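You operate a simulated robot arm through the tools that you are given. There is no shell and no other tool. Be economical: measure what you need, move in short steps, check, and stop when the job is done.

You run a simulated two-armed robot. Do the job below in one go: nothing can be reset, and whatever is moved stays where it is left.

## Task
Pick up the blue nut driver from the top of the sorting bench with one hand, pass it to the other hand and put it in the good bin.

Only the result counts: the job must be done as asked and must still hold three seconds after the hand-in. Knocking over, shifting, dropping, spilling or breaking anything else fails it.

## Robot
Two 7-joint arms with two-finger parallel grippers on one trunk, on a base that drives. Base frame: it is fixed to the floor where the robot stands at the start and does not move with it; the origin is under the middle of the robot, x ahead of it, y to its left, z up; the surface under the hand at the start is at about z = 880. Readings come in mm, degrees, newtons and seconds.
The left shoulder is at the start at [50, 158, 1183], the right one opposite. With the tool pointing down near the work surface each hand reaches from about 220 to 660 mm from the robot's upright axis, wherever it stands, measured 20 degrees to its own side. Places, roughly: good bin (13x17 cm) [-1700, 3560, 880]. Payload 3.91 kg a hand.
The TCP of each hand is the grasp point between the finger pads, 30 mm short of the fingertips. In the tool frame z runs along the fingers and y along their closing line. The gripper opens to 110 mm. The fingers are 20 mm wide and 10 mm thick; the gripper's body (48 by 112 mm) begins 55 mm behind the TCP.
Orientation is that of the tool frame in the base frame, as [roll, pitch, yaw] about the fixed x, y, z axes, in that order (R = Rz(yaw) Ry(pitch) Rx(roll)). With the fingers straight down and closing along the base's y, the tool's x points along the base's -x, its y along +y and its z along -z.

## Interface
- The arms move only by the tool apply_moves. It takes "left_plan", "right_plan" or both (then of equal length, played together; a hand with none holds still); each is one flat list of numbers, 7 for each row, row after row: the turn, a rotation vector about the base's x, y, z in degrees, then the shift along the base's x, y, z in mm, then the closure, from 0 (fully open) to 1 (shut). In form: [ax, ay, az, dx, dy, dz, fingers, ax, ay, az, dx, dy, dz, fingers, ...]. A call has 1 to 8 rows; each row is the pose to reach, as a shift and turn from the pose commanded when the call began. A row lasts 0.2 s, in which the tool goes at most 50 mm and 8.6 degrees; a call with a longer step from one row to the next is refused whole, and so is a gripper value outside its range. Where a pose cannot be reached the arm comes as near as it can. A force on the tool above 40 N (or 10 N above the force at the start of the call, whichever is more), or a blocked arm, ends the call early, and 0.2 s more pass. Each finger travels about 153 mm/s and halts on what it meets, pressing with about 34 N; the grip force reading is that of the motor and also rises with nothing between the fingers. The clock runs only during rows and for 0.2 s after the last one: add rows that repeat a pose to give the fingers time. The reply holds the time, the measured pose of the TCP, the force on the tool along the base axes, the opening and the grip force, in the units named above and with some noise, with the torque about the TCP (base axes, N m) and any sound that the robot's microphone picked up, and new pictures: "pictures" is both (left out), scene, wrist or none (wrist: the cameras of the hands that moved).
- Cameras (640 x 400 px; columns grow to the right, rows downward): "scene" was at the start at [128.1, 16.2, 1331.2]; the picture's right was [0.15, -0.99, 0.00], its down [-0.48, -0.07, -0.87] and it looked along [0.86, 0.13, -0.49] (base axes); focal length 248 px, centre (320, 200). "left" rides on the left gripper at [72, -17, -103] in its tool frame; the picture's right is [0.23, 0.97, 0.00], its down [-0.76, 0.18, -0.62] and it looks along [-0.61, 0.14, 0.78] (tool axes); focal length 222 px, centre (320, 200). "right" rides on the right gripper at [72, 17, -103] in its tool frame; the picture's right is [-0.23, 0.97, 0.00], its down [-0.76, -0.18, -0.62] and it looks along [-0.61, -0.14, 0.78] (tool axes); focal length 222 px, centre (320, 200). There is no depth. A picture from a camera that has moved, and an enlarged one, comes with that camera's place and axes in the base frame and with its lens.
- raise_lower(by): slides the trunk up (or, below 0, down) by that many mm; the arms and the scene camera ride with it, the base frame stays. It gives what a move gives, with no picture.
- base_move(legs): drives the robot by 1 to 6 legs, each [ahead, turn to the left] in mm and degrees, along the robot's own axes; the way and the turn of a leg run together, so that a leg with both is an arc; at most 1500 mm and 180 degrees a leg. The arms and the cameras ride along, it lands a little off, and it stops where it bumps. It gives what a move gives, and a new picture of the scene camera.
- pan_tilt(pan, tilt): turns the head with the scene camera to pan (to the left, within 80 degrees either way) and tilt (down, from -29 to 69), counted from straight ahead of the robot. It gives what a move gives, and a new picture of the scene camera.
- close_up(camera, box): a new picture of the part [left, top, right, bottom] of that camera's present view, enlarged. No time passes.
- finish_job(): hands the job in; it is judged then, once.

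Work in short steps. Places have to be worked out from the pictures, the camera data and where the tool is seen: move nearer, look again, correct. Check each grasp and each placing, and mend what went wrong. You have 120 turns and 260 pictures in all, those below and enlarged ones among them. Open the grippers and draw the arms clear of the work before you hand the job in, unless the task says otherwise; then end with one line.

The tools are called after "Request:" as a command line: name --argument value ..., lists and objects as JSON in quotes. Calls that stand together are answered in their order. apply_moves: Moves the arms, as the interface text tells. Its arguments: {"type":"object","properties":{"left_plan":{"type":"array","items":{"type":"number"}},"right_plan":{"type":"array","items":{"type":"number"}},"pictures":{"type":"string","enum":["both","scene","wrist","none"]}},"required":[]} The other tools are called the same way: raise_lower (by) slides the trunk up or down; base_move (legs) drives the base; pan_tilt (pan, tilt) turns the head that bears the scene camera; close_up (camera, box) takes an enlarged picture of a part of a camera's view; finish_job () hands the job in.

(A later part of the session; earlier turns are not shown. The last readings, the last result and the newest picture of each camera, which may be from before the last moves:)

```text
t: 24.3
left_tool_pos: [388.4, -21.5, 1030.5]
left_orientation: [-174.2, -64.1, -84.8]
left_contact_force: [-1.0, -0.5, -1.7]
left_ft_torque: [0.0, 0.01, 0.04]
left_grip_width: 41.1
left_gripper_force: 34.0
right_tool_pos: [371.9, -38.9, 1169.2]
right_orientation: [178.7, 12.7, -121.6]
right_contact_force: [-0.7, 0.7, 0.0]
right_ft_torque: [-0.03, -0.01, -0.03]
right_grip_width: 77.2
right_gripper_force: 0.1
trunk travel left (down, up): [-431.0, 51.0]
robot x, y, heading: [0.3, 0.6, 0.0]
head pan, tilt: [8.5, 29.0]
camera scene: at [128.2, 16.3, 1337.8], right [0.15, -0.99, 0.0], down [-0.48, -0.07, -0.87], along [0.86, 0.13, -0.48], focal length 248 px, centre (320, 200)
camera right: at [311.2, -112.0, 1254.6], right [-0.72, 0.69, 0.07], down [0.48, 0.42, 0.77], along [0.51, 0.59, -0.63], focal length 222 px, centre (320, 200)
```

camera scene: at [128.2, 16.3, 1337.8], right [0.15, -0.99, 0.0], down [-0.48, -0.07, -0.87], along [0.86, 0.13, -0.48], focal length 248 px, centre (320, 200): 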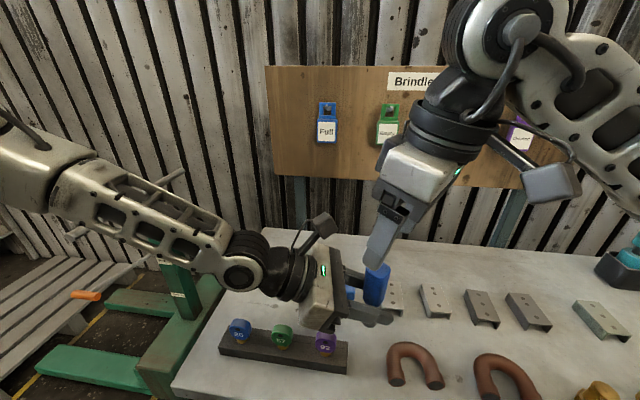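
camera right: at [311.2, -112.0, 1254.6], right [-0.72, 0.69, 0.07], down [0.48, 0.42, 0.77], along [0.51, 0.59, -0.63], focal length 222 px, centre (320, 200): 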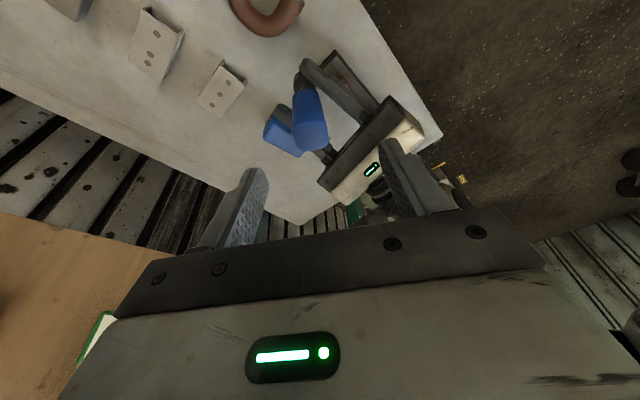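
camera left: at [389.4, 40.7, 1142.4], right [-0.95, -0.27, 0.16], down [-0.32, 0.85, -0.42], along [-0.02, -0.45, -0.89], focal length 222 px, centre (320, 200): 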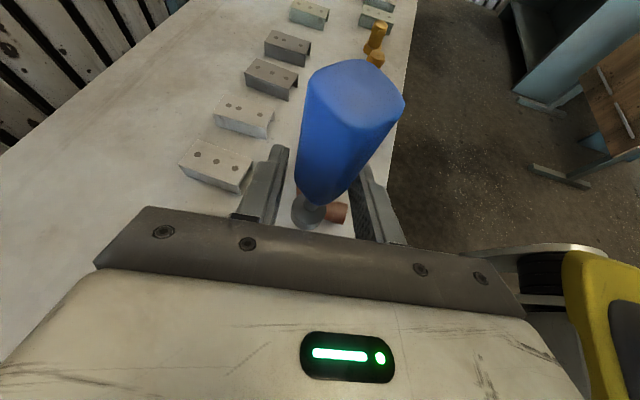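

It reached the pose. I zoom in to check alignment with the handle's top.

Request:
close_up --camera "right" --box '[220, 50, 420, 175]'

Request:
close_up --camera "scene" --box '[290, 200, 450, 340]'

```text
3.20 times, centred on (320, 112) of right
camera zoom: at [311.2, -112.0, 1254.6], right [-0.72, 0.69, 0.07], down [0.48, 0.42, 0.77], along [0.51, 0.59, -0.63], focal length 711 px, centre (320, 480)
```

zoom: 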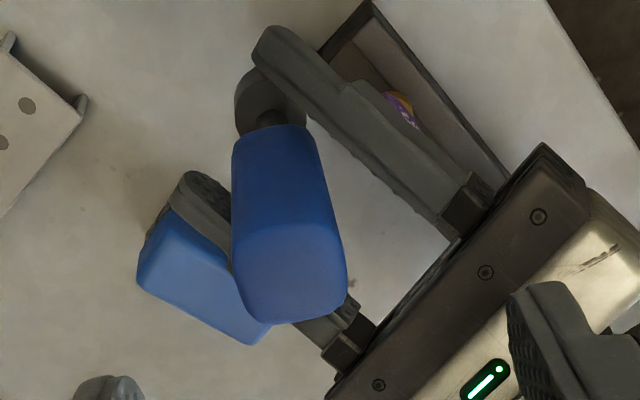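

```text
2.86 times, centred on (370, 270) of scene
camera zoom: at [128.2, 16.3, 1337.8], right [0.15, -0.99, 0.0], down [-0.48, -0.07, -0.87], along [0.86, 0.13, -0.48], focal length 708 px, centre (177, 0)
```

zoom: 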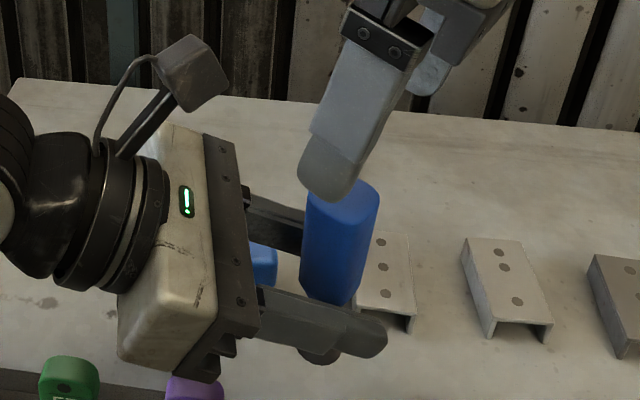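

Alignment is good: the handle's top centre is at about [385, -28, 1096]. I descend along the fingers to TCP [384, -27, 1087], still open.

Request:
apply_moves --right_plan '[0, 0, 0, 3, 3, -20, 0.3, 0, 0, 0, 6, 6, -40, 0.3, 0, 0, 0, 9, 9, -61, 0.3, 0, 0, 0, 12, 12, -82, 0.3]'

Request:
close_up --camera "scene" --box '[290, 200, 450, 340]'

Request:
close_up --camera "left" --box '[200, 0, 520, 260]'

```text
t: 25.3
left_tool_pos: [388.6, -21.9, 1032.1]
left_orientation: [-174.2, -64.0, -84.8]
left_contact_force: [-0.2, -0.4, -0.9]
left_ft_torque: [-0.01, -0.01, 0.02]
left_grip_width: 41.3
left_gripper_force: 34.4
right_tool_pos: [383.8, -26.8, 1089.1]
right_orientation: [178.7, 12.8, -121.4]
right_contact_force: [-0.4, -0.7, 0.5]
right_ft_torque: [-0.02, 0.02, 0.0]
right_grip_width: 77.1
right_gripper_force: 0.0
trunk travel left (down, up): [-431.0, 51.0]
robot x, y, heading: [1.4, 3.7, 0.1]
head pan, tilt: [8.5, 29.0]
camera scene: at [128.3, 16.4, 1337.8], right [0.15, -0.99, 0.0], down [-0.48, -0.07, -0.87], along [0.86, 0.13, -0.48], focal length 248 px, centre (320, 200)
camera right: at [323.1, -100.6, 1173.3], right [-0.72, 0.69, 0.07], down [0.48, 0.42, 0.77], along [0.51, 0.59, -0.63], focal length 222 px, centre (320, 200)
```

scene: 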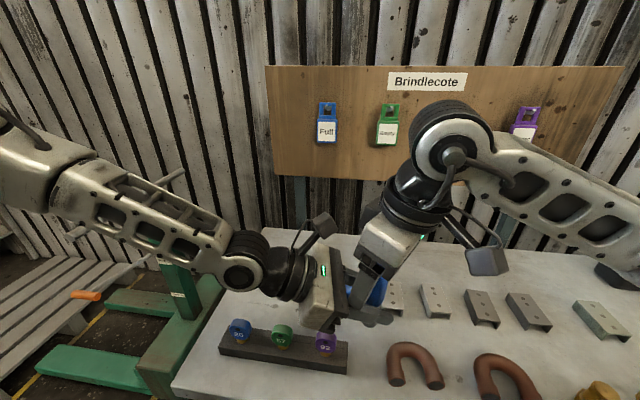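
right: 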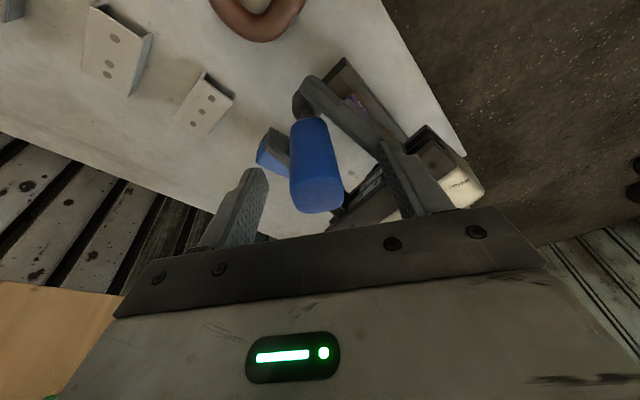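

```text
2.86 times, centred on (370, 270) of scene
camera zoom: at [128.3, 16.4, 1337.8], right [0.15, -0.99, 0.0], down [-0.48, -0.07, -0.87], along [0.86, 0.13, -0.48], focal length 708 px, centre (177, 0)
```

zoom: 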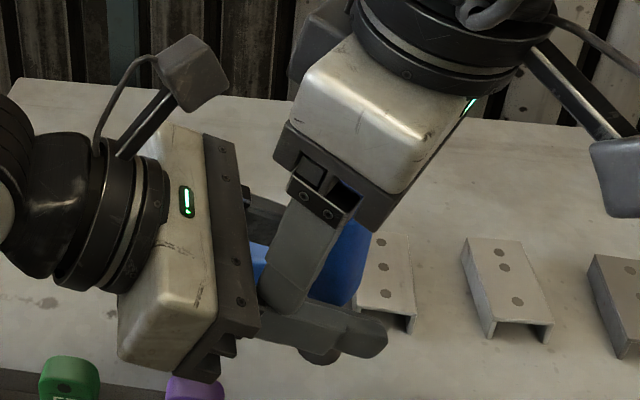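

```text
1.54 times, centred on (360, 130) of left
camera zoom: at [389.6, 40.6, 1142.3], right [-0.95, -0.27, 0.16], down [-0.32, 0.85, -0.42], along [-0.02, -0.45, -0.89], focal length 342 px, centre (258, 308)
```

zoom: 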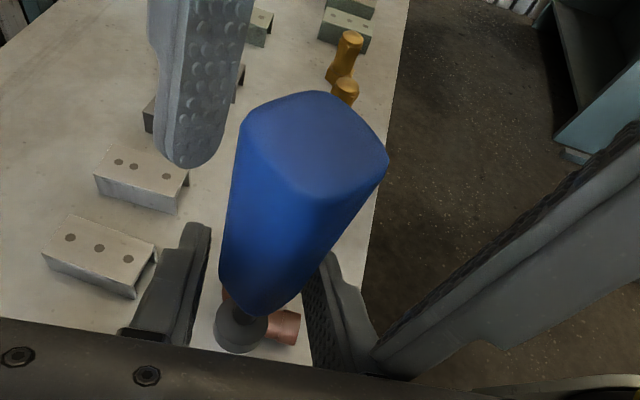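

Both right fingers straddle the handle above the left fingers. I raise 3 mm for clearance and close the right hand.

Request:
apply_moves --right_plan '[0, 0, 0, -0.5, -0.5, 3, 0.3, 0, 0, 0, -0.5, -0.5, 3, 0.55, 0, 0, 0, -0.5, -0.5, 3, 0.8, 0, 0, 0, -0.5, -0.5, 3, 1, 0, 0, 0, -0.5, -0.5, 3, 1]'

Request:
close_up --camera "left" --box '[200, 0, 520, 260]'

```text
t: 26.5
left_tool_pos: [386.6, -22.6, 1031.4]
left_orientation: [-174.3, -64.1, -84.9]
left_contact_force: [-17.0, 8.2, 7.1]
left_ft_torque: [-0.11, 0.28, 0.17]
left_grip_width: 41.5
left_gripper_force: 34.7
right_tool_pos: [384.2, -28.6, 1091.0]
right_orientation: [179.0, 12.8, -121.6]
right_contact_force: [15.5, -8.0, -7.5]
right_ft_torque: [-0.48, -1.22, -0.31]
right_grip_width: 31.1
right_gripper_force: 33.7
trunk travel left (down, up): [-431.0, 51.0]
robot x, y, heading: [3.5, -1.7, 0.2]
head pan, tilt: [8.5, 29.0]
camera scene: at [128.2, 16.5, 1337.8], right [0.15, -0.99, 0.0], down [-0.48, -0.07, -0.87], along [0.86, 0.13, -0.48], focal length 248 px, centre (320, 200)
camera right: at [323.1, -101.6, 1175.8], right [-0.71, 0.7, 0.07], down [0.48, 0.42, 0.77], along [0.51, 0.58, -0.63], focal length 222 px, centre (320, 200)
```

scene: 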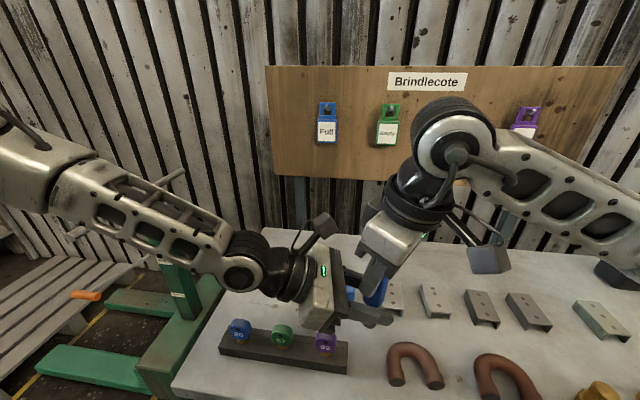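
right: 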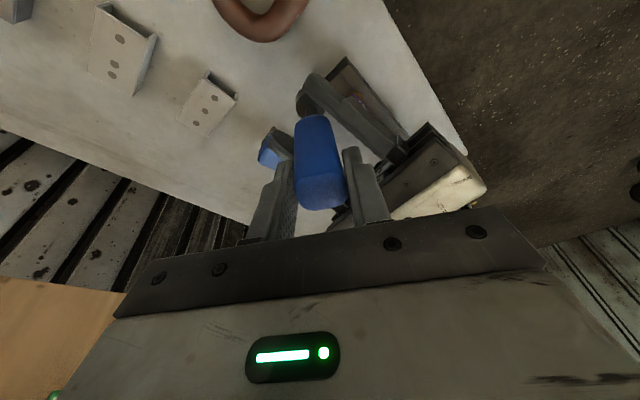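

```text
1.54 times, centred on (360, 130) of left
camera zoom: at [388.6, 40.4, 1142.4], right [-0.95, -0.27, 0.16], down [-0.32, 0.85, -0.42], along [-0.02, -0.45, -0.89], focal length 342 px, centre (258, 308)
```

zoom: 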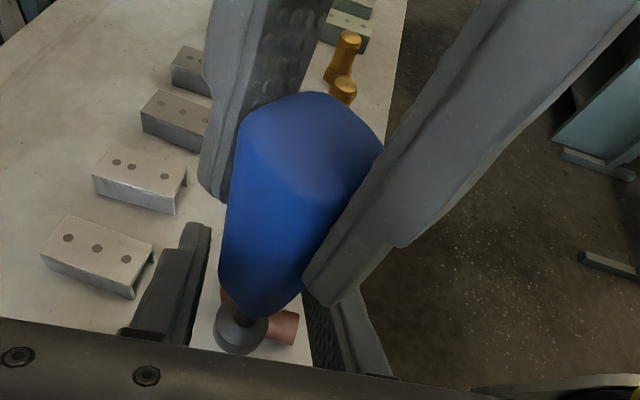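

The right hand grips the faces firmly at 31 mm. I open the left hand now and check that the right keeps hold.

Request:
apply_moves --left_plan '[0, 0, 0, 0, 0, 0, 0.55, 0, 0, 0, 0, 0, 0, 0.4, 0, 0, 0, 0, 0, 0, 0.4]' --pictures "wrist"

```text
t: 27.3
left_tool_pos: [389.0, -22.1, 1031.7]
left_orientation: [-174.1, -64.1, -84.9]
left_contact_force: [-0.4, 0.3, 0.2]
left_ft_torque: [-0.02, 0.06, -0.03]
left_grip_width: 65.9
left_gripper_force: 0.0
right_tool_pos: [383.4, -28.5, 1091.1]
right_orientation: [178.6, 12.8, -121.3]
right_contact_force: [-0.1, -0.6, -0.3]
right_ft_torque: [0.01, 0.0, -0.01]
right_grip_width: 29.5
right_gripper_force: 34.1
trunk travel left (down, up): [-431.0, 51.0]
robot x, y, heading: [3.2, 2.5, -0.1]
head pan, tilt: [8.5, 29.0]
camera left: at [389.8, 40.8, 1142.5], right [-0.95, -0.28, 0.16], down [-0.32, 0.85, -0.42], along [-0.02, -0.45, -0.89], focal length 222 px, centre (320, 200)
```

left: 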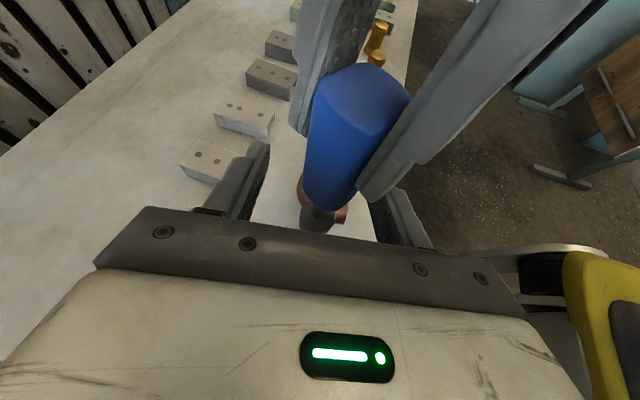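

The right hand holds the driver alone. I draw the left hand back along +y, slightly downward at first.

Request:
apply_moves --left_plan '[0, 0, 0, -2, 20, -3, 0.4, 0, 0, 0, -4, 45, -6, 0.4, 0, 0, 0, -8, 80, -6, 0.4, 0, 0, 0, -10, 120, 0, 0.4, 0, 0, 0, -10, 160, 10, 0.4]'

```text
t: 28.5
left_tool_pos: [325.5, 93.4, 996.7]
left_orientation: [-172.5, -64.1, -85.8]
left_contact_force: [-0.2, 0.5, -0.3]
left_ft_torque: [-0.02, -0.01, 0.02]
left_grip_width: 66.1
left_gripper_force: 0.0
left hand out of reach, approached as far as the arm can: row 1, 2, 3, 4, 5
right_tool_pos: [383.1, -27.9, 1091.4]
right_orientation: [178.7, 12.8, -121.4]
right_contact_force: [-0.2, 0.7, -0.5]
right_ft_torque: [-0.04, 0.02, 0.01]
right_grip_width: 29.5
right_gripper_force: 34.2
trunk travel left (down, up): [-431.0, 51.0]
robot x, y, heading: [4.5, 1.9, 0.1]
head pan, tilt: [8.5, 29.0]
camera scene: at [127.7, 16.8, 1337.9], right [0.15, -0.99, 0.0], down [-0.48, -0.07, -0.87], along [0.87, 0.13, -0.48], focal length 248 px, centre (320, 200)
camera left: at [323.8, 156.1, 1107.8], right [-0.95, -0.28, 0.15], down [-0.32, 0.85, -0.43], along [0.0, -0.45, -0.89], focal length 222 px, centre (320, 200)
```

scene: 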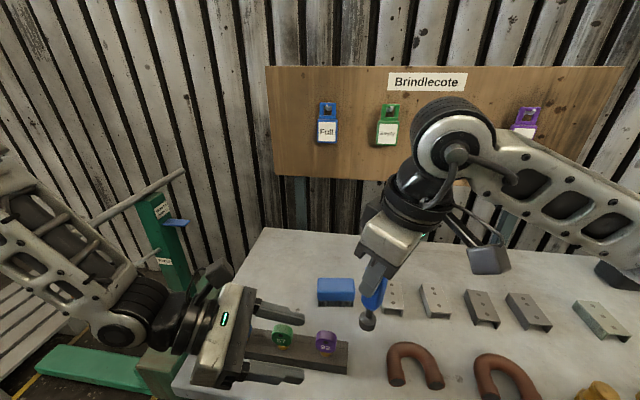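
left: 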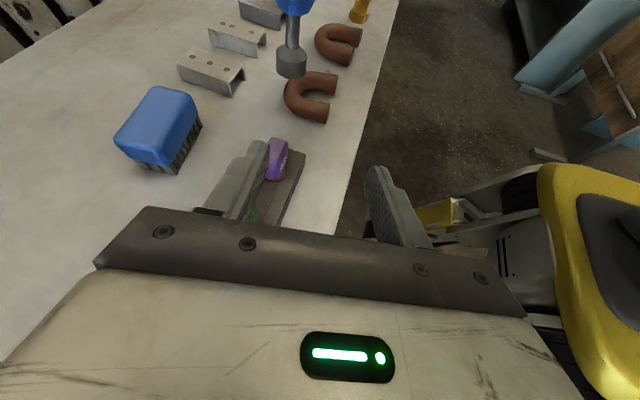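

The handover is done. The left hand drifted low near the tag rack, so I raise it and tip its fingers back down into a compact pose for driving.

Request:
apply_moves --left_plan '[0, 0, 0, 0, 10, 30, 0.4, 0, 0, 0, 0, 20, 60, 0.4, 8, 0, 0, 5, 30, 80, 0.4, 16, 0, 0, 10, 40, 100, 0.4, 24, 0, 0, 15, 60, 110, 0.4, 32, 0, 0, 20, 80, 120, 0.4, 40, 0, 0, 25, 100, 130, 0.4, 48, 0, 0, 30, 120, 140, 0.4]' --pictures "scene"

```text
t: 30.3
left_tool_pos: [355.9, 214.3, 1137.1]
left_orientation: [-170.2, -16.1, -87.6]
left_contact_force: [0.3, 0.7, -0.6]
left_ft_torque: [0.0, 0.01, 0.06]
left_grip_width: 65.8
left_gripper_force: 0.1
left hand out of reach, approached as far as the arm can: row 1, 2, 3
right_tool_pos: [383.2, -27.1, 1091.7]
right_orientation: [178.8, 12.9, -121.5]
right_contact_force: [-0.8, -0.8, -1.0]
right_ft_torque: [-0.04, 0.0, 0.01]
right_grip_width: 29.6
right_gripper_force: 33.8
trunk travel left (down, up): [-431.0, 51.0]
robot x, y, heading: [0.3, -0.1, -0.0]
head pan, tilt: [8.5, 29.0]
camera scene: at [128.0, 16.1, 1337.8], right [0.15, -0.99, 0.0], down [-0.48, -0.07, -0.87], along [0.86, 0.13, -0.48], focal length 248 px, centre (320, 200)
```

scene: 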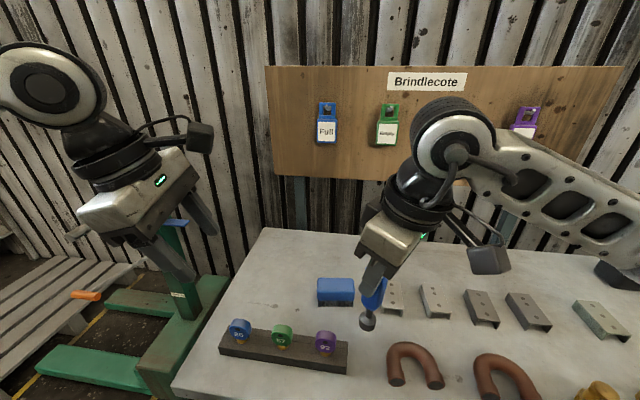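

Now I undo the left hand's yaw and pull the right hand with the driver in closer for driving.

Request:
apply_moves --left_plan '[0, 0, -8, 0, 6, 2, 0.4, 0, 0, -16, 0, 12, 4, 0.4, 0, 0, -24, 0, 18, 6, 0.4, 0, 0, -32, 0, 24, 8, 0.4, 0, 0, -40, 0, 30, 10, 0.4, 0, 0, -48, 0, 36, 12, 0.4, 0, 0, -56, 0, 42, 14, 0.4, 0, 0, -64, 0, 48, 16, 0.4]' --right_plan '[0, 0, 0, -8, -13, 10, 1, 0, 0, 0, -16, -26, 20, 1, 0, 0, 0, -24, -39, 30, 1, 0, 0, 0, -32, -52, 40, 1, 0, 0, 0, -40, -65, 50, 1, 0, 0, 0, -40, -78, 60, 1, 0, 0, 0, -40, -90, 60, 1, 0, 0, 0, -40, -100, 60, 1]' --pictures "scene"

Request:
pan_tilt --pan 80 --tilt 25

```text
t: 32.1
left_tool_pos: [354.5, 261.5, 1153.9]
left_orientation: [-170.2, -16.2, -151.9]
left_contact_force: [0.6, -0.5, -0.3]
left_ft_torque: [0.01, 0.02, 0.01]
left_grip_width: 66.0
left_gripper_force: 0.0
right_tool_pos: [344.7, -126.4, 1149.9]
right_orientation: [178.6, 12.8, -121.4]
right_contact_force: [0.5, -0.3, -1.6]
right_ft_torque: [0.02, 0.01, 0.0]
right_grip_width: 29.5
right_gripper_force: 34.2
trunk travel left (down, up): [-431.0, 51.0]
robot x, y, heading: [-0.7, 0.0, 0.2]
head pan, tilt: [8.5, 29.0]
camera scene: at [128.3, 16.2, 1337.8], right [0.15, -0.99, 0.0], down [-0.48, -0.07, -0.87], along [0.86, 0.13, -0.48], focal length 248 px, centre (320, 200)
```

scene: 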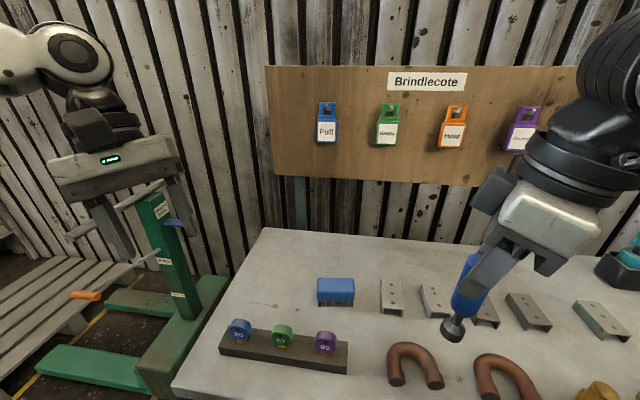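

```text
t: 33.6
left_tool_pos: [354.7, 260.1, 1153.2]
left_orientation: [-170.2, -16.2, -151.6]
left_contact_force: [0.1, 0.1, 1.2]
left_ft_torque: [0.0, 0.01, 0.0]
left_grip_width: 66.1
left_gripper_force: 0.0
right_tool_pos: [344.7, -126.0, 1149.2]
right_orientation: [178.7, 12.7, -121.4]
right_contact_force: [0.2, 1.2, -0.2]
right_ft_torque: [0.0, 0.02, -0.01]
right_grip_width: 29.6
right_gripper_force: 34.1
trunk travel left (down, up): [-431.0, 51.0]
robot x, y, heading: [-3.5, 0.9, 0.2]
head pan, tilt: [80.0, 25.0]
camera scene: at [54.3, 93.7, 1344.2], right [0.98, -0.17, 0.0], down [-0.07, -0.42, -0.91], along [0.16, 0.89, -0.42], focal length 248 px, centre (320, 200)
```

scene: 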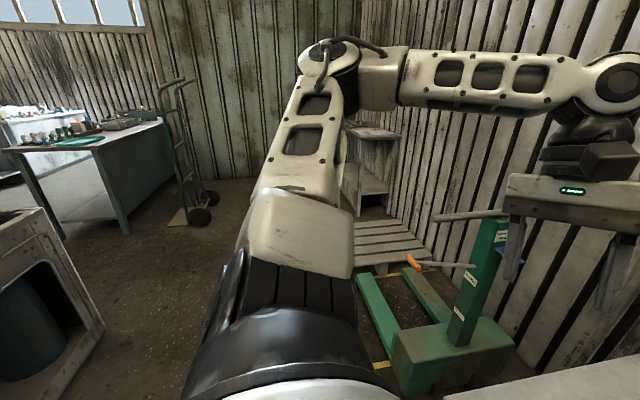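

The far bench at upper left matches the good bin's direction. Before backing away I check the other side.

Request:
pan_tilt --pan -80 --tilt 25

```text
t: 36.0
left_tool_pos: [354.9, 261.0, 1153.6]
left_orientation: [-170.2, -16.2, -151.6]
left_contact_force: [-0.3, 0.7, 0.0]
left_ft_torque: [0.02, -0.01, 0.01]
left_grip_width: 66.1
left_gripper_force: 0.0
right_tool_pos: [345.5, -126.0, 1150.7]
right_orientation: [178.6, 12.8, -121.4]
right_contact_force: [0.3, 0.7, -1.3]
right_ft_torque: [-0.02, 0.01, -0.02]
right_grip_width: 29.5
right_gripper_force: 33.6
trunk travel left (down, up): [-431.0, 51.0]
robot x, y, heading: [0.6, 1.3, 0.3]
head pan, tilt: [-80.0, 25.0]
camera scene: at [54.5, -87.8, 1344.2], right [-0.98, -0.17, 0.0], down [-0.07, 0.42, -0.91], along [0.16, -0.89, -0.42], focal length 248 px, centre (320, 200)
```

scene: 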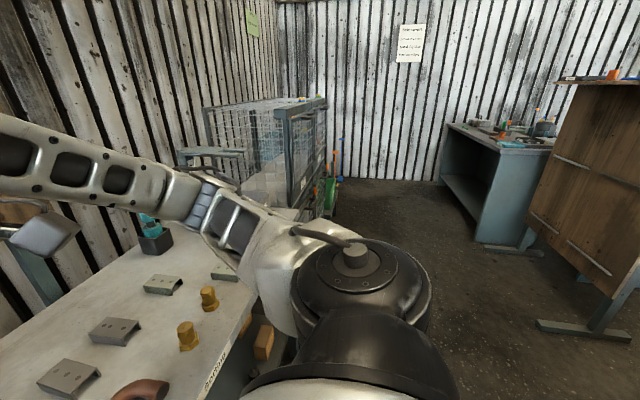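

Behind me is clear. I back up 250 mm, turn left 90° and drive 1000 mm, which passes the container at x<-1065 and the pallet truck.

Request:
base_move --legs '[[-250, 0], [0, 90]]'

Request:
pan_tilt --pan 20 --tilt 22

```text
t: 41.6
left_tool_pos: [-505.5, 356.8, 1153.1]
left_orientation: [-170.2, -16.1, -62.2]
left_contact_force: [-0.8, 0.4, -0.2]
left_ft_torque: [-0.02, 0.01, -0.03]
left_grip_width: 66.0
left_gripper_force: 0.0
right_tool_pos: [-117.9, 343.4, 1150.4]
right_orientation: [178.8, 12.9, -32.0]
right_contact_force: [0.5, 0.7, -1.1]
right_ft_torque: [-0.06, -0.02, -0.01]
right_grip_width: 29.2
right_gripper_force: 33.7
trunk travel left (down, up): [-431.0, 51.0]
robot x, y, heading: [-246.6, -1.2, 89.6]
head pan, tilt: [-80.0, 25.0]
camera scene: at [-158.6, 58.3, 1344.2], right [0.17, -0.99, 0.0], down [-0.42, -0.07, -0.91], along [0.89, 0.15, -0.42], focal length 248 px, centre (320, 200)
```

scene: 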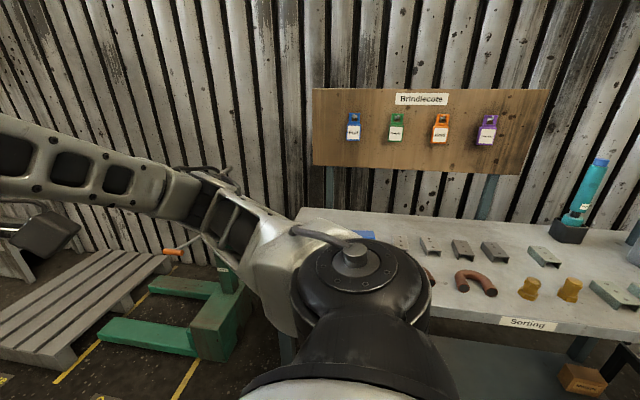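

```text
t: 43.4
left_tool_pos: [-505.5, 357.0, 1153.6]
left_orientation: [-170.2, -16.2, -62.2]
left_contact_force: [0.5, 0.2, -0.2]
left_ft_torque: [0.01, 0.0, 0.01]
left_grip_width: 66.2
left_gripper_force: 0.1
right_tool_pos: [-117.7, 343.4, 1150.6]
right_orientation: [178.7, 12.8, -32.0]
right_contact_force: [0.5, -0.5, -1.6]
right_ft_torque: [0.02, -0.02, 0.05]
right_grip_width: 29.5
right_gripper_force: 34.2
trunk travel left (down, up): [-431.0, 51.0]
robot x, y, heading: [-250.2, -2.1, 89.4]
head pan, tilt: [20.0, 22.0]
camera scene: at [-280.3, 130.5, 1349.1], right [0.94, 0.33, 0.0], down [0.12, -0.35, -0.93], along [-0.31, 0.87, -0.37], focal length 248 px, centre (320, 200)
```

scene: 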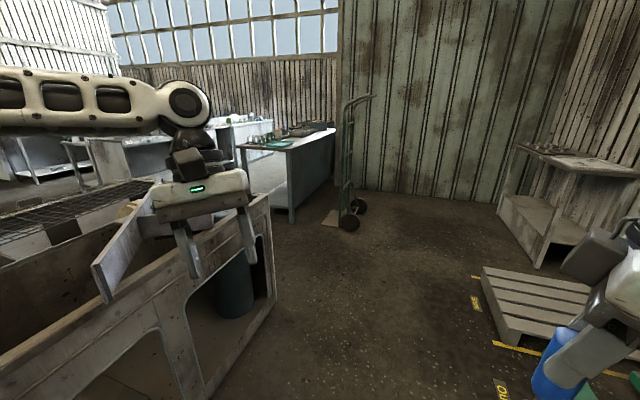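

The way is clear: bench's east edge is at x≈-1487, the hand truck stands at about [-800…-1100, 2600…3050], and the back wall is at y≈4390. I drive up a lane near x≈-80 so I can pass east of the hand truck.

Request:
base_move --legs '[[0, -4], [1500, 0], [900, 0], [0, 4]]'

Request:
pan_tilt --pan 55 --tilt 25

```text
t: 56.0
left_tool_pos: [-404.0, 2724.7, 1153.0]
left_orientation: [-170.2, -16.2, -59.5]
left_contact_force: [-1.0, 0.0, 0.4]
left_ft_torque: [0.0, 0.03, 0.0]
left_grip_width: 66.1
left_gripper_force: 0.2
right_tool_pos: [-17.0, 2729.8, 1151.5]
right_orientation: [178.6, 12.7, -29.4]
right_contact_force: [0.6, -0.6, -1.5]
right_ft_torque: [-0.05, 0.02, -0.03]
right_grip_width: 29.7
right_gripper_force: 33.8
trunk travel left (down, up): [-431.0, 51.0]
robot x, y, heading: [-129.8, 2380.4, 92.2]
head pan, tilt: [20.0, 22.0]
camera scene: at [-168.6, 2509.0, 1349.1], right [0.93, 0.38, 0.0], down [0.14, -0.35, -0.93], along [-0.35, 0.86, -0.37], focal length 248 px, centre (320, 200)
```

scene: 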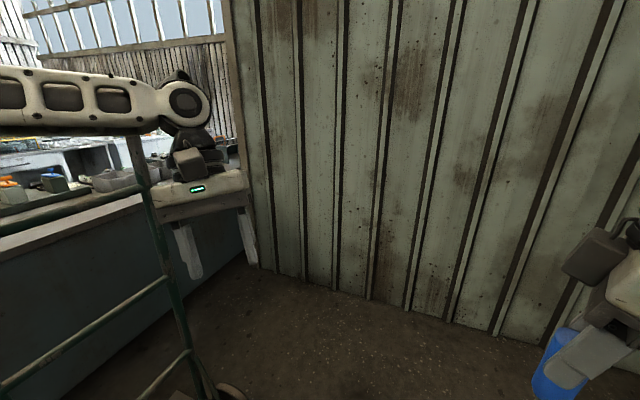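

```text
t: 57.0
left_tool_pos: [-402.8, 2724.1, 1153.3]
left_orientation: [-170.2, -16.1, -59.5]
left_contact_force: [-0.2, -0.6, 0.3]
left_ft_torque: [0.01, 0.01, 0.03]
left_grip_width: 66.1
left_gripper_force: 0.1
right_tool_pos: [-15.4, 2730.0, 1150.8]
right_orientation: [178.7, 12.7, -29.4]
right_contact_force: [0.3, 0.2, -1.2]
right_ft_torque: [0.0, -0.01, 0.03]
right_grip_width: 29.4
right_gripper_force: 33.9
trunk travel left (down, up): [-431.0, 51.0]
robot x, y, heading: [-132.4, 2380.7, 92.1]
head pan, tilt: [55.0, 25.0]
camera scene: at [-210.4, 2473.2, 1344.2], right [0.54, 0.84, 0.0], down [0.35, -0.23, -0.91], along [-0.76, 0.49, -0.42], focal length 248 px, centre (320, 200)
```

scene: 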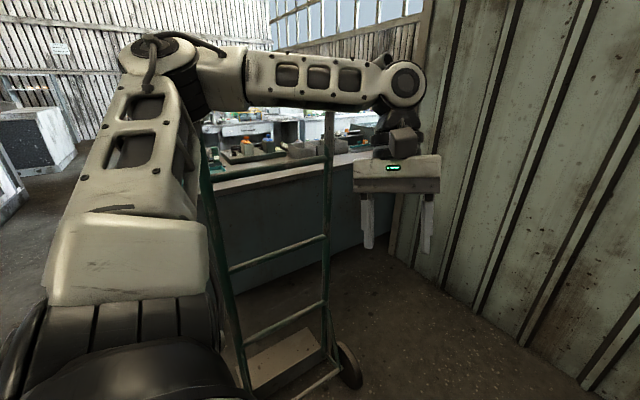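

Clearance estimates: the hand truck's north end is at [-760, 2990] and the back wall at y≈3950, so the gap is about 960 mm and my elbows out are too wide for it. I'll go to about [0, 3300], turn west there, then extend both arms forward to slim the elbows before driving in.

Request:
base_move --legs '[[0, -10], [940, 0]]'

```text
t: 62.6
left_tool_pos: [-223.5, 3695.5, 1153.8]
left_orientation: [-170.2, -16.2, -68.7]
left_contact_force: [0.4, 0.7, -0.7]
left_ft_torque: [0.0, 0.0, 0.01]
left_grip_width: 66.0
left_gripper_force: 0.0
right_tool_pos: [161.2, 3637.2, 1151.4]
right_orientation: [178.7, 12.7, -38.5]
right_contact_force: [-0.2, -0.4, -0.2]
right_ft_torque: [0.0, -0.01, 0.0]
right_grip_width: 29.2
right_gripper_force: 34.5
trunk travel left (down, up): [-431.0, 51.0]
robot x, y, heading: [-6.8, 3312.7, 83.2]
head pan, tilt: [55.0, 25.0]
camera scene: at [-73.2, 3415.3, 1344.2], right [0.67, 0.74, 0.0], down [0.31, -0.28, -0.91], along [-0.67, 0.61, -0.42], focal length 248 px, centre (320, 200)
```

scene: 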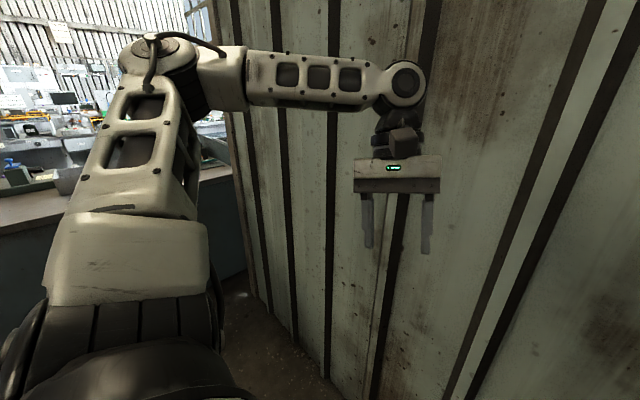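

The wall is at y≈3963. I back up 100 mm for elbow clearance and then turn to face west.

Request:
base_move --legs '[[-110, 0], [0, 97]]'

Request:
pan_tilt --pan 10 --tilt 20

```text
t: 67.9
left_tool_pos: [-371.8, 2932.8, 1153.9]
left_orientation: [-170.2, -16.2, 29.3]
left_contact_force: [-0.2, -0.2, -0.5]
left_ft_torque: [-0.02, 0.03, 0.01]
left_grip_width: 66.3
left_gripper_force: 0.1
right_tool_pos: [-369.0, 3319.4, 1150.6]
right_orientation: [178.7, 12.7, 59.5]
right_contact_force: [1.2, -0.1, -0.9]
right_ft_torque: [0.0, -0.02, 0.0]
right_grip_width: 29.3
right_gripper_force: 34.2
trunk travel left (down, up): [-431.0, 51.0]
robot x, y, heading: [-22.3, 3199.9, -178.9]
head pan, tilt: [55.0, 25.0]
camera scene: at [-114.7, 3125.0, 1344.2], right [-0.83, 0.56, 0.0], down [0.24, 0.35, -0.91], along [-0.51, -0.75, -0.42], focal length 248 px, centre (320, 200)
```

scene: 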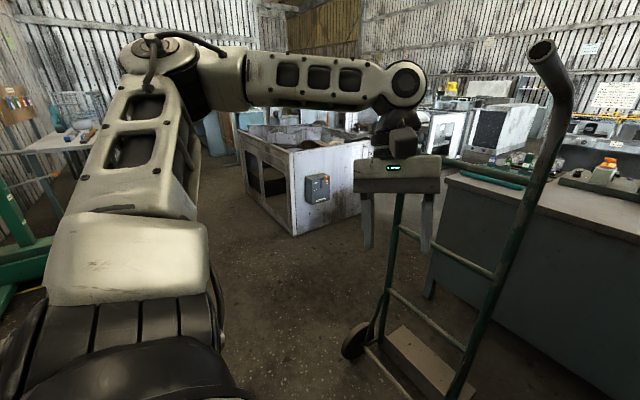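

```text
t: 69.0
left_tool_pos: [-370.4, 2932.9, 1153.5]
left_orientation: [-170.3, -16.3, 29.3]
left_contact_force: [0.4, -0.5, 1.3]
left_ft_torque: [0.0, 0.0, -0.02]
left_grip_width: 66.1
left_gripper_force: 0.1
right_tool_pos: [-368.9, 3320.7, 1151.0]
right_orientation: [178.7, 12.6, 59.6]
right_contact_force: [-0.2, -0.2, -1.7]
right_ft_torque: [-0.01, -0.03, 0.01]
right_grip_width: 29.3
right_gripper_force: 34.1
trunk travel left (down, up): [-431.0, 51.0]
robot x, y, heading: [-20.9, 3202.9, -178.9]
head pan, tilt: [10.0, 20.0]
camera scene: at [-154.6, 3183.7, 1352.3], right [-0.19, 0.98, 0.0], down [0.34, 0.07, -0.94], along [-0.92, -0.18, -0.34], focal length 248 px, centre (320, 200)
```

scene: 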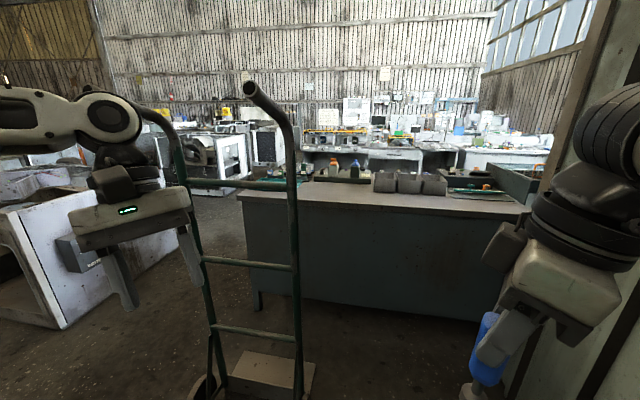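

I can see the bench with three grey bins around (375–445, 185). I zoom in to read which one is "good".

Request:
close_up --camera "scene" --box '[280, 140, 540, 220]'

```text
2.46 times, centred on (410, 180) of scene
camera zoom: at [-154.6, 3183.7, 1352.3], right [-0.19, 0.98, 0.0], down [0.34, 0.07, -0.94], along [-0.92, -0.18, -0.34], focal length 610 px, centre (98, 249)
```

zoom: 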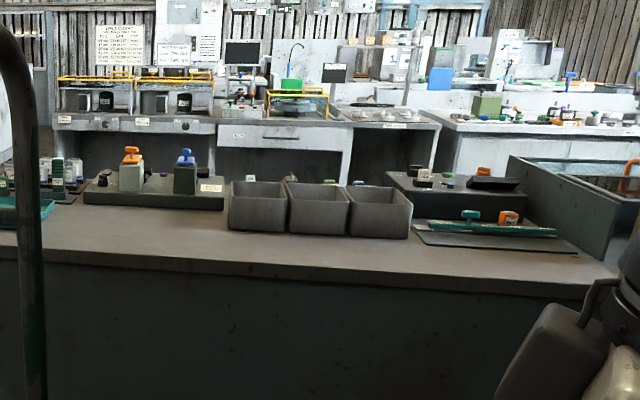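

The third (northmost) grey bin, at about [-1690, 3585], matches the given place; I'll confirm up close. I back up 200 mm, away from the truck handle, before extending the arms.

Request:
base_move --legs '[[-200, 0]]'

Request:
apply_moves --left_plan '[0, 0, 0, -35, 17, 5, 0.4, 0, 0, 0, -70, 34, 10, 0.4, 0, 0, 0, -105, 51, 15, 0.4, 0, 0, 0, -140, 68, 20, 0.4, 0, 0, 0, -175, 85, 25, 0.4, 0, 0, 0, -200, 100, 30, 0.4]' --right_plan '[0, 0, 0, -35, 3, 3, 1, 0, 0, 0, -70, 6, 6, 1, 0, 0, 0, -105, 9, 9, 1, 0, 0, 0, -140, 12, 12, 1, 0, 0, 0, -175, 15, 15, 1, 0, 0, 0, -200, 15, 15, 1]' --pictures "scene"

```text
t: 70.7
left_tool_pos: [-167.4, 2936.0, 1154.2]
left_orientation: [-170.2, -16.1, 29.2]
left_contact_force: [-0.4, -0.7, 0.5]
left_ft_torque: [0.02, 0.0, 0.0]
left_grip_width: 66.1
left_gripper_force: 0.0
right_tool_pos: [-163.3, 3324.0, 1150.9]
right_orientation: [178.7, 12.8, 59.5]
right_contact_force: [0.5, 0.2, -1.4]
right_ft_torque: [0.02, 0.0, -0.03]
right_grip_width: 29.3
right_gripper_force: 34.0
trunk travel left (down, up): [-431.0, 51.0]
robot x, y, heading: [180.5, 3201.5, -179.5]
head pan, tilt: [10.0, 20.0]
camera scene: at [50.9, 3187.4, 1352.4], right [-0.19, 0.98, 0.0], down [0.34, 0.06, -0.94], along [-0.92, -0.18, -0.34], focal length 248 px, centre (320, 200)
```

scene: 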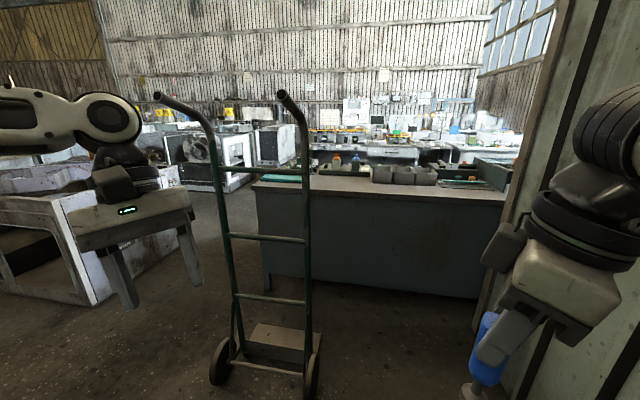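

```text
t: 72.1
left_tool_pos: [-322.3, 3010.4, 1171.1]
left_orientation: [-170.3, -16.2, 29.4]
left_contact_force: [0.1, 0.4, -0.3]
left_ft_torque: [0.01, -0.02, -0.01]
left_grip_width: 66.1
left_gripper_force: 0.0
left hand out of reach, approached as far as the arm can: row 5, 6
right_tool_pos: [-258.5, 3323.4, 1159.2]
right_orientation: [178.6, 12.7, 59.3]
right_contact_force: [0.5, -0.2, -1.4]
right_ft_torque: [0.0, -0.02, 0.01]
right_grip_width: 29.3
right_gripper_force: 33.8
right hand out of reach, approached as far as the arm can: row 3, 4, 5, 6
trunk travel left (down, up): [-431.0, 51.0]
robot x, y, heading: [179.8, 3201.8, -179.2]
head pan, tilt: [10.0, 20.0]
camera scene: at [49.2, 3187.0, 1352.1], right [-0.19, 0.98, 0.0], down [0.34, 0.07, -0.94], along [-0.92, -0.18, -0.34], focal length 248 px, centre (320, 200)
```

scene: 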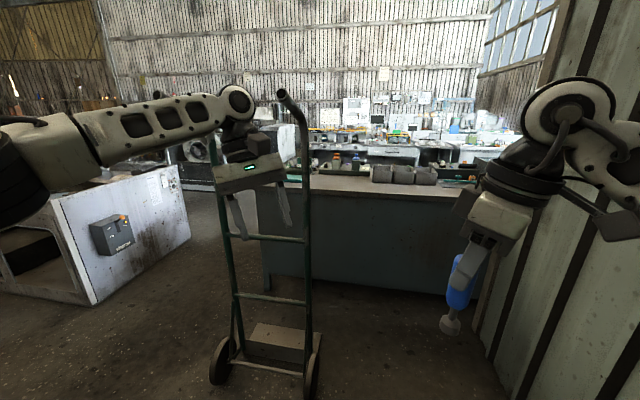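

Truck dimensions are now clear: frame to y≈2950 up to z≈1400, and wheels to y≈2990. I check how far the right elbow sticks out toward the wall.

Request:
pan_tilt --pan -70 --tilt 10

Request:
pan_tilt --pan 70 --tilt 10

```text
t: 73.6
left_tool_pos: [-320.8, 3011.3, 1171.7]
left_orientation: [-170.3, -16.2, 29.3]
left_contact_force: [-0.5, 0.4, 0.3]
left_ft_torque: [0.0, -0.03, 0.0]
left_grip_width: 65.9
left_gripper_force: 0.0
right_tool_pos: [-256.7, 3323.4, 1160.6]
right_orientation: [178.6, 12.7, 59.3]
right_contact_force: [-0.2, 0.3, -0.9]
right_ft_torque: [0.0, 0.0, 0.03]
right_grip_width: 29.5
right_gripper_force: 34.0
trunk travel left (down, up): [-431.0, 51.0]
robot x, y, heading: [184.3, 3200.9, -179.0]
head pan, tilt: [-70.0, 10.0]
camera scene: at [108.3, 3291.9, 1368.6], right [0.93, 0.36, 0.0], down [0.06, -0.16, -0.98], along [-0.35, 0.92, -0.17], focal length 248 px, centre (320, 200)
```

scene: 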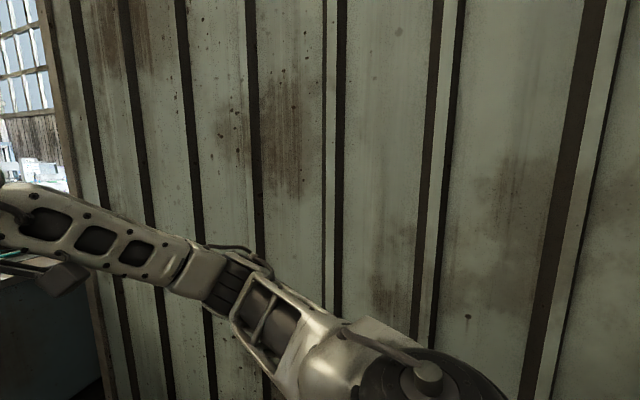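

```text
t: 75.8
left_tool_pos: [-321.1, 3012.7, 1172.8]
left_orientation: [-170.2, -16.3, 29.2]
left_contact_force: [0.3, 0.3, 0.2]
left_ft_torque: [-0.03, 0.0, -0.02]
left_grip_width: 65.9
left_gripper_force: 0.0
right_tool_pos: [-257.0, 3324.1, 1160.7]
right_orientation: [178.6, 12.7, 59.4]
right_contact_force: [0.8, -0.2, -0.4]
right_ft_torque: [0.0, -0.01, -0.02]
right_grip_width: 29.5
right_gripper_force: 33.6
trunk travel left (down, up): [-431.0, 51.0]
robot x, y, heading: [181.8, 3204.0, -179.2]
head pan, tilt: [70.0, 10.0]
camera scene: at [111.2, 3117.2, 1368.6], right [-0.94, 0.33, 0.0], down [0.06, 0.16, -0.98], along [-0.32, -0.93, -0.17], focal length 248 px, centre (320, 200)
```

scene: 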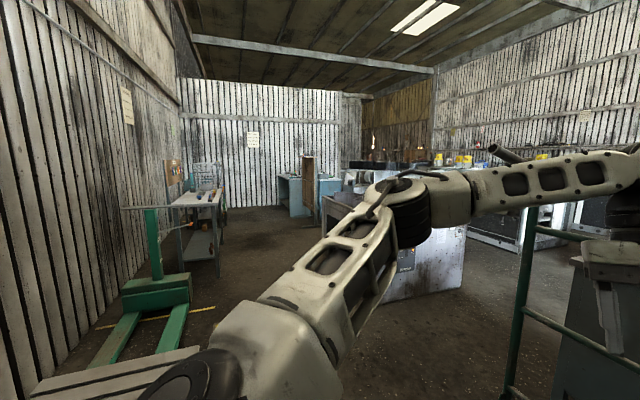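

With the arms forward, elbow extents are about ±430 mm, so it fits centred at y≈3455. First leg: heading 160° for 555 mm, then I check the pose.

Request:
base_move --legs '[[0, -20.8], [555, 0], [0, 10]]'

```text
t: 80.8
left_tool_pos: [-872.8, 3298.4, 1172.0]
left_orientation: [-170.1, -16.3, 18.4]
left_contact_force: [-0.4, 0.0, -0.7]
left_ft_torque: [0.02, 0.0, 0.0]
left_grip_width: 65.8
left_gripper_force: 0.0
right_tool_pos: [-751.6, 3592.6, 1162.1]
right_orientation: [178.6, 12.6, 48.5]
right_contact_force: [0.8, 0.1, -0.8]
right_ft_torque: [0.0, 0.01, 0.03]
right_grip_width: 29.7
right_gripper_force: 34.4
trunk travel left (down, up): [-431.0, 51.0]
robot x, y, heading: [-344.2, 3391.8, 170.1]
head pan, tilt: [70.0, 10.0]
camera scene: at [-429.2, 3320.4, 1368.6], right [-0.87, 0.5, 0.0], down [0.09, 0.15, -0.98], along [-0.49, -0.85, -0.17], focal length 248 px, centre (320, 200)
```

scene: 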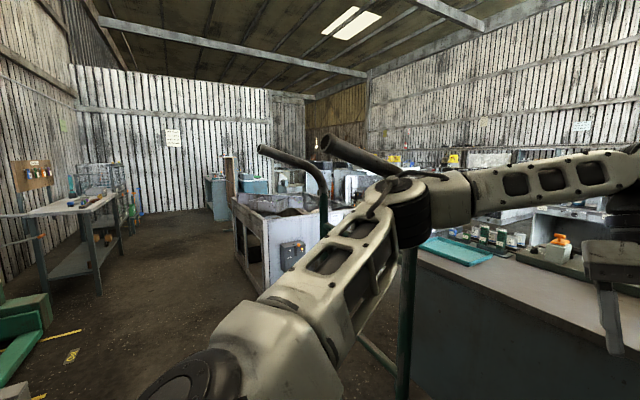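

The pose is as planned and the elbow has about 60 mm to the truck handle, growing as I move on. I drive 350 mm at this heading, then straighten to west.

Request:
base_move --legs '[[350, 0], [0, 10]]'

Request:
pan_tilt --pan 0 --tilt 25

```text
t: 83.8
left_tool_pos: [-1201.6, 3271.4, 1171.3]
left_orientation: [-170.2, -16.2, 28.2]
left_contact_force: [-0.3, 0.1, 0.1]
left_ft_torque: [0.02, 0.0, -0.01]
left_grip_width: 65.7
left_gripper_force: 0.1
right_tool_pos: [-1130.2, 3581.8, 1160.7]
right_orientation: [178.5, 12.7, 58.4]
right_contact_force: [0.0, -0.2, -1.0]
right_ft_torque: [0.0, 0.01, -0.02]
right_grip_width: 29.6
right_gripper_force: 34.3
trunk travel left (down, up): [-431.0, 51.0]
robot x, y, heading: [-694.5, 3455.8, 179.8]
head pan, tilt: [70.0, 10.0]
camera scene: at [-765.9, 3368.2, 1368.6], right [-0.94, 0.34, 0.0], down [0.06, 0.16, -0.98], along [-0.34, -0.92, -0.17], focal length 248 px, centre (320, 200)
```

scene: 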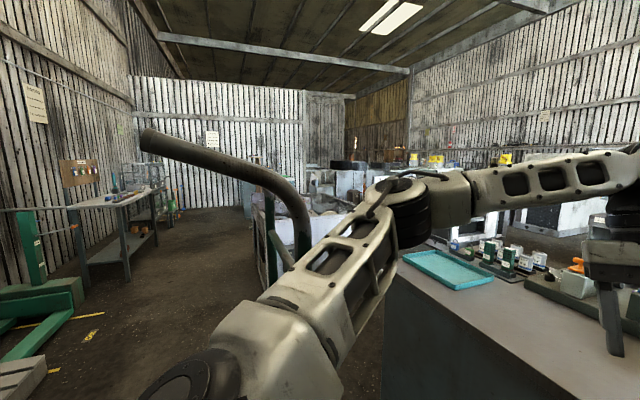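

```text
t: 85.2
left_tool_pos: [-1199.0, 3271.0, 1172.3]
left_orientation: [-170.2, -16.1, 28.2]
left_contact_force: [0.0, 0.3, 0.3]
left_ft_torque: [0.02, 0.06, -0.01]
left_grip_width: 66.0
left_gripper_force: 0.1
right_tool_pos: [-1131.0, 3581.7, 1160.1]
right_orientation: [178.7, 12.7, 58.3]
right_contact_force: [-0.1, 0.0, -1.1]
right_ft_torque: [0.01, 0.01, 0.01]
right_grip_width: 29.6
right_gripper_force: 34.1
trunk travel left (down, up): [-431.0, 51.0]
robot x, y, heading: [-693.7, 3455.1, 180.1]
head pan, tilt: [0.0, 25.0]
camera scene: at [-826.1, 3456.1, 1344.2], right [0.0, 1.0, 0.0], down [0.42, 0.0, -0.91], along [-0.91, 0.0, -0.42], focal length 248 px, centre (320, 200)
```

scene: 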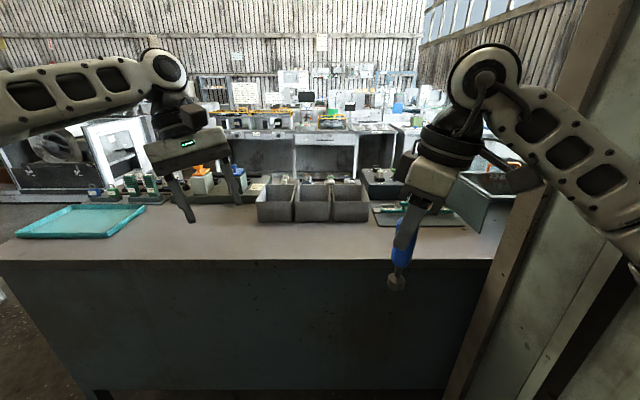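

Request:
close_up --camera "scene" --box '[230, 150, 470, 270]'

```text
2.67 times, centred on (350, 210) of scene
camera zoom: at [-826.1, 3456.1, 1344.2], right [0.0, 1.0, 0.0], down [0.42, 0.0, -0.91], along [-0.91, 0.0, -0.42], focal length 661 px, centre (240, 173)
```

zoom: 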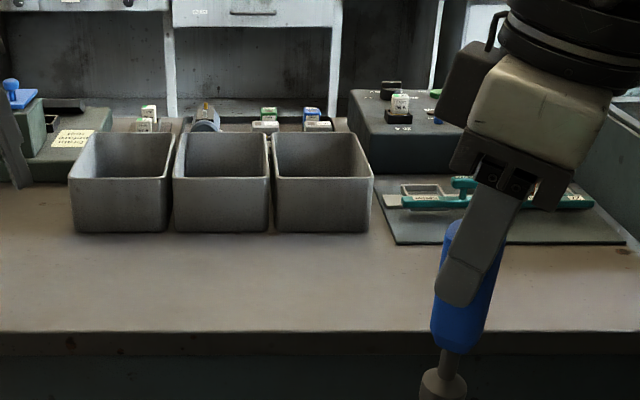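

The northmost bin spans y≈3505–3640 and x≈-1640…-1810, with its rim at z≈965, which matches the good bin's given place. I drive ahead 380 mm and look down to check clearance and labels.

Request:
base_move --legs '[[380, 0]]'

Request:
pan_tilt --pan -5 --tilt 55

```text
t: 87.6
left_tool_pos: [-1574.5, 3278.6, 1172.4]
left_orientation: [-170.2, -16.1, 27.7]
left_contact_force: [0.7, 0.5, 0.7]
left_ft_torque: [0.03, -0.03, 0.0]
left_grip_width: 66.0
left_gripper_force: 0.1
right_tool_pos: [-1499.8, 3588.8, 1161.5]
right_orientation: [178.6, 12.6, 57.8]
right_contact_force: [-0.2, 0.0, -0.9]
right_ft_torque: [0.01, 0.01, -0.01]
right_grip_width: 29.5
right_gripper_force: 34.1
trunk travel left (down, up): [-431.0, 51.0]
robot x, y, heading: [-1064.7, 3458.1, 179.6]
head pan, tilt: [0.0, 25.0]
camera scene: at [-1198.6, 3459.8, 1344.1], right [0.01, 1.0, 0.0], down [0.42, 0.0, -0.91], along [-0.91, 0.01, -0.42], focal length 248 px, centre (320, 200)
```

scene: 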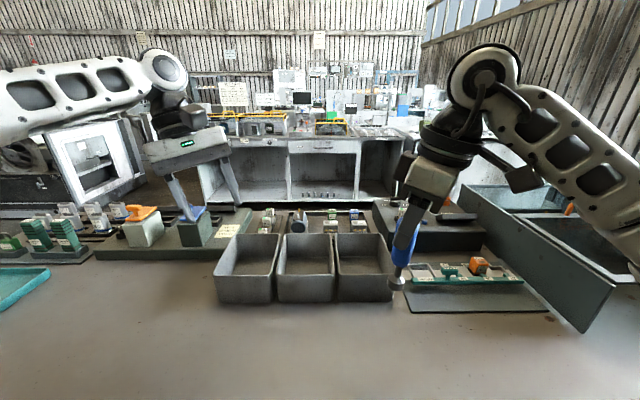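

```text
t: 88.5
left_tool_pos: [-1574.4, 3277.9, 1172.6]
left_orientation: [-170.2, -16.1, 27.7]
left_contact_force: [0.2, -0.4, -0.4]
left_ft_torque: [0.0, 0.01, -0.03]
left_grip_width: 66.0
left_gripper_force: 0.0
right_tool_pos: [-1502.1, 3588.4, 1161.5]
right_orientation: [178.7, 12.7, 57.7]
right_contact_force: [0.4, 0.7, -0.9]
right_ft_torque: [0.01, -0.01, 0.01]
right_grip_width: 29.5
right_gripper_force: 34.3
trunk travel left (down, up): [-431.0, 51.0]
robot x, y, heading: [-1060.9, 3456.6, 179.2]
head pan, tilt: [-5.0, 55.0]
camera scene: at [-1177.8, 3465.8, 1300.3], right [0.1, 1.0, 0.0], down [0.81, -0.08, -0.57], along [-0.57, 0.06, -0.82], focal length 248 px, centre (320, 200)
```

scene: 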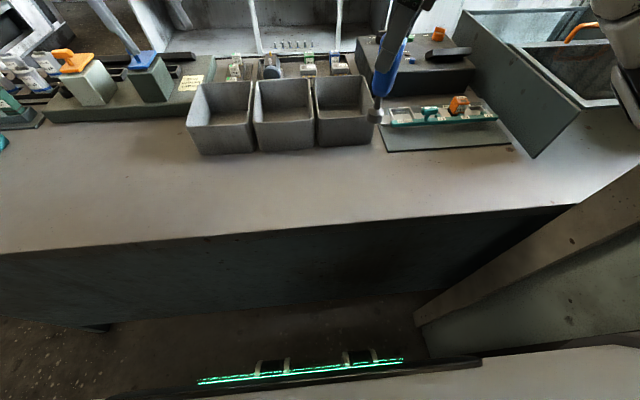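

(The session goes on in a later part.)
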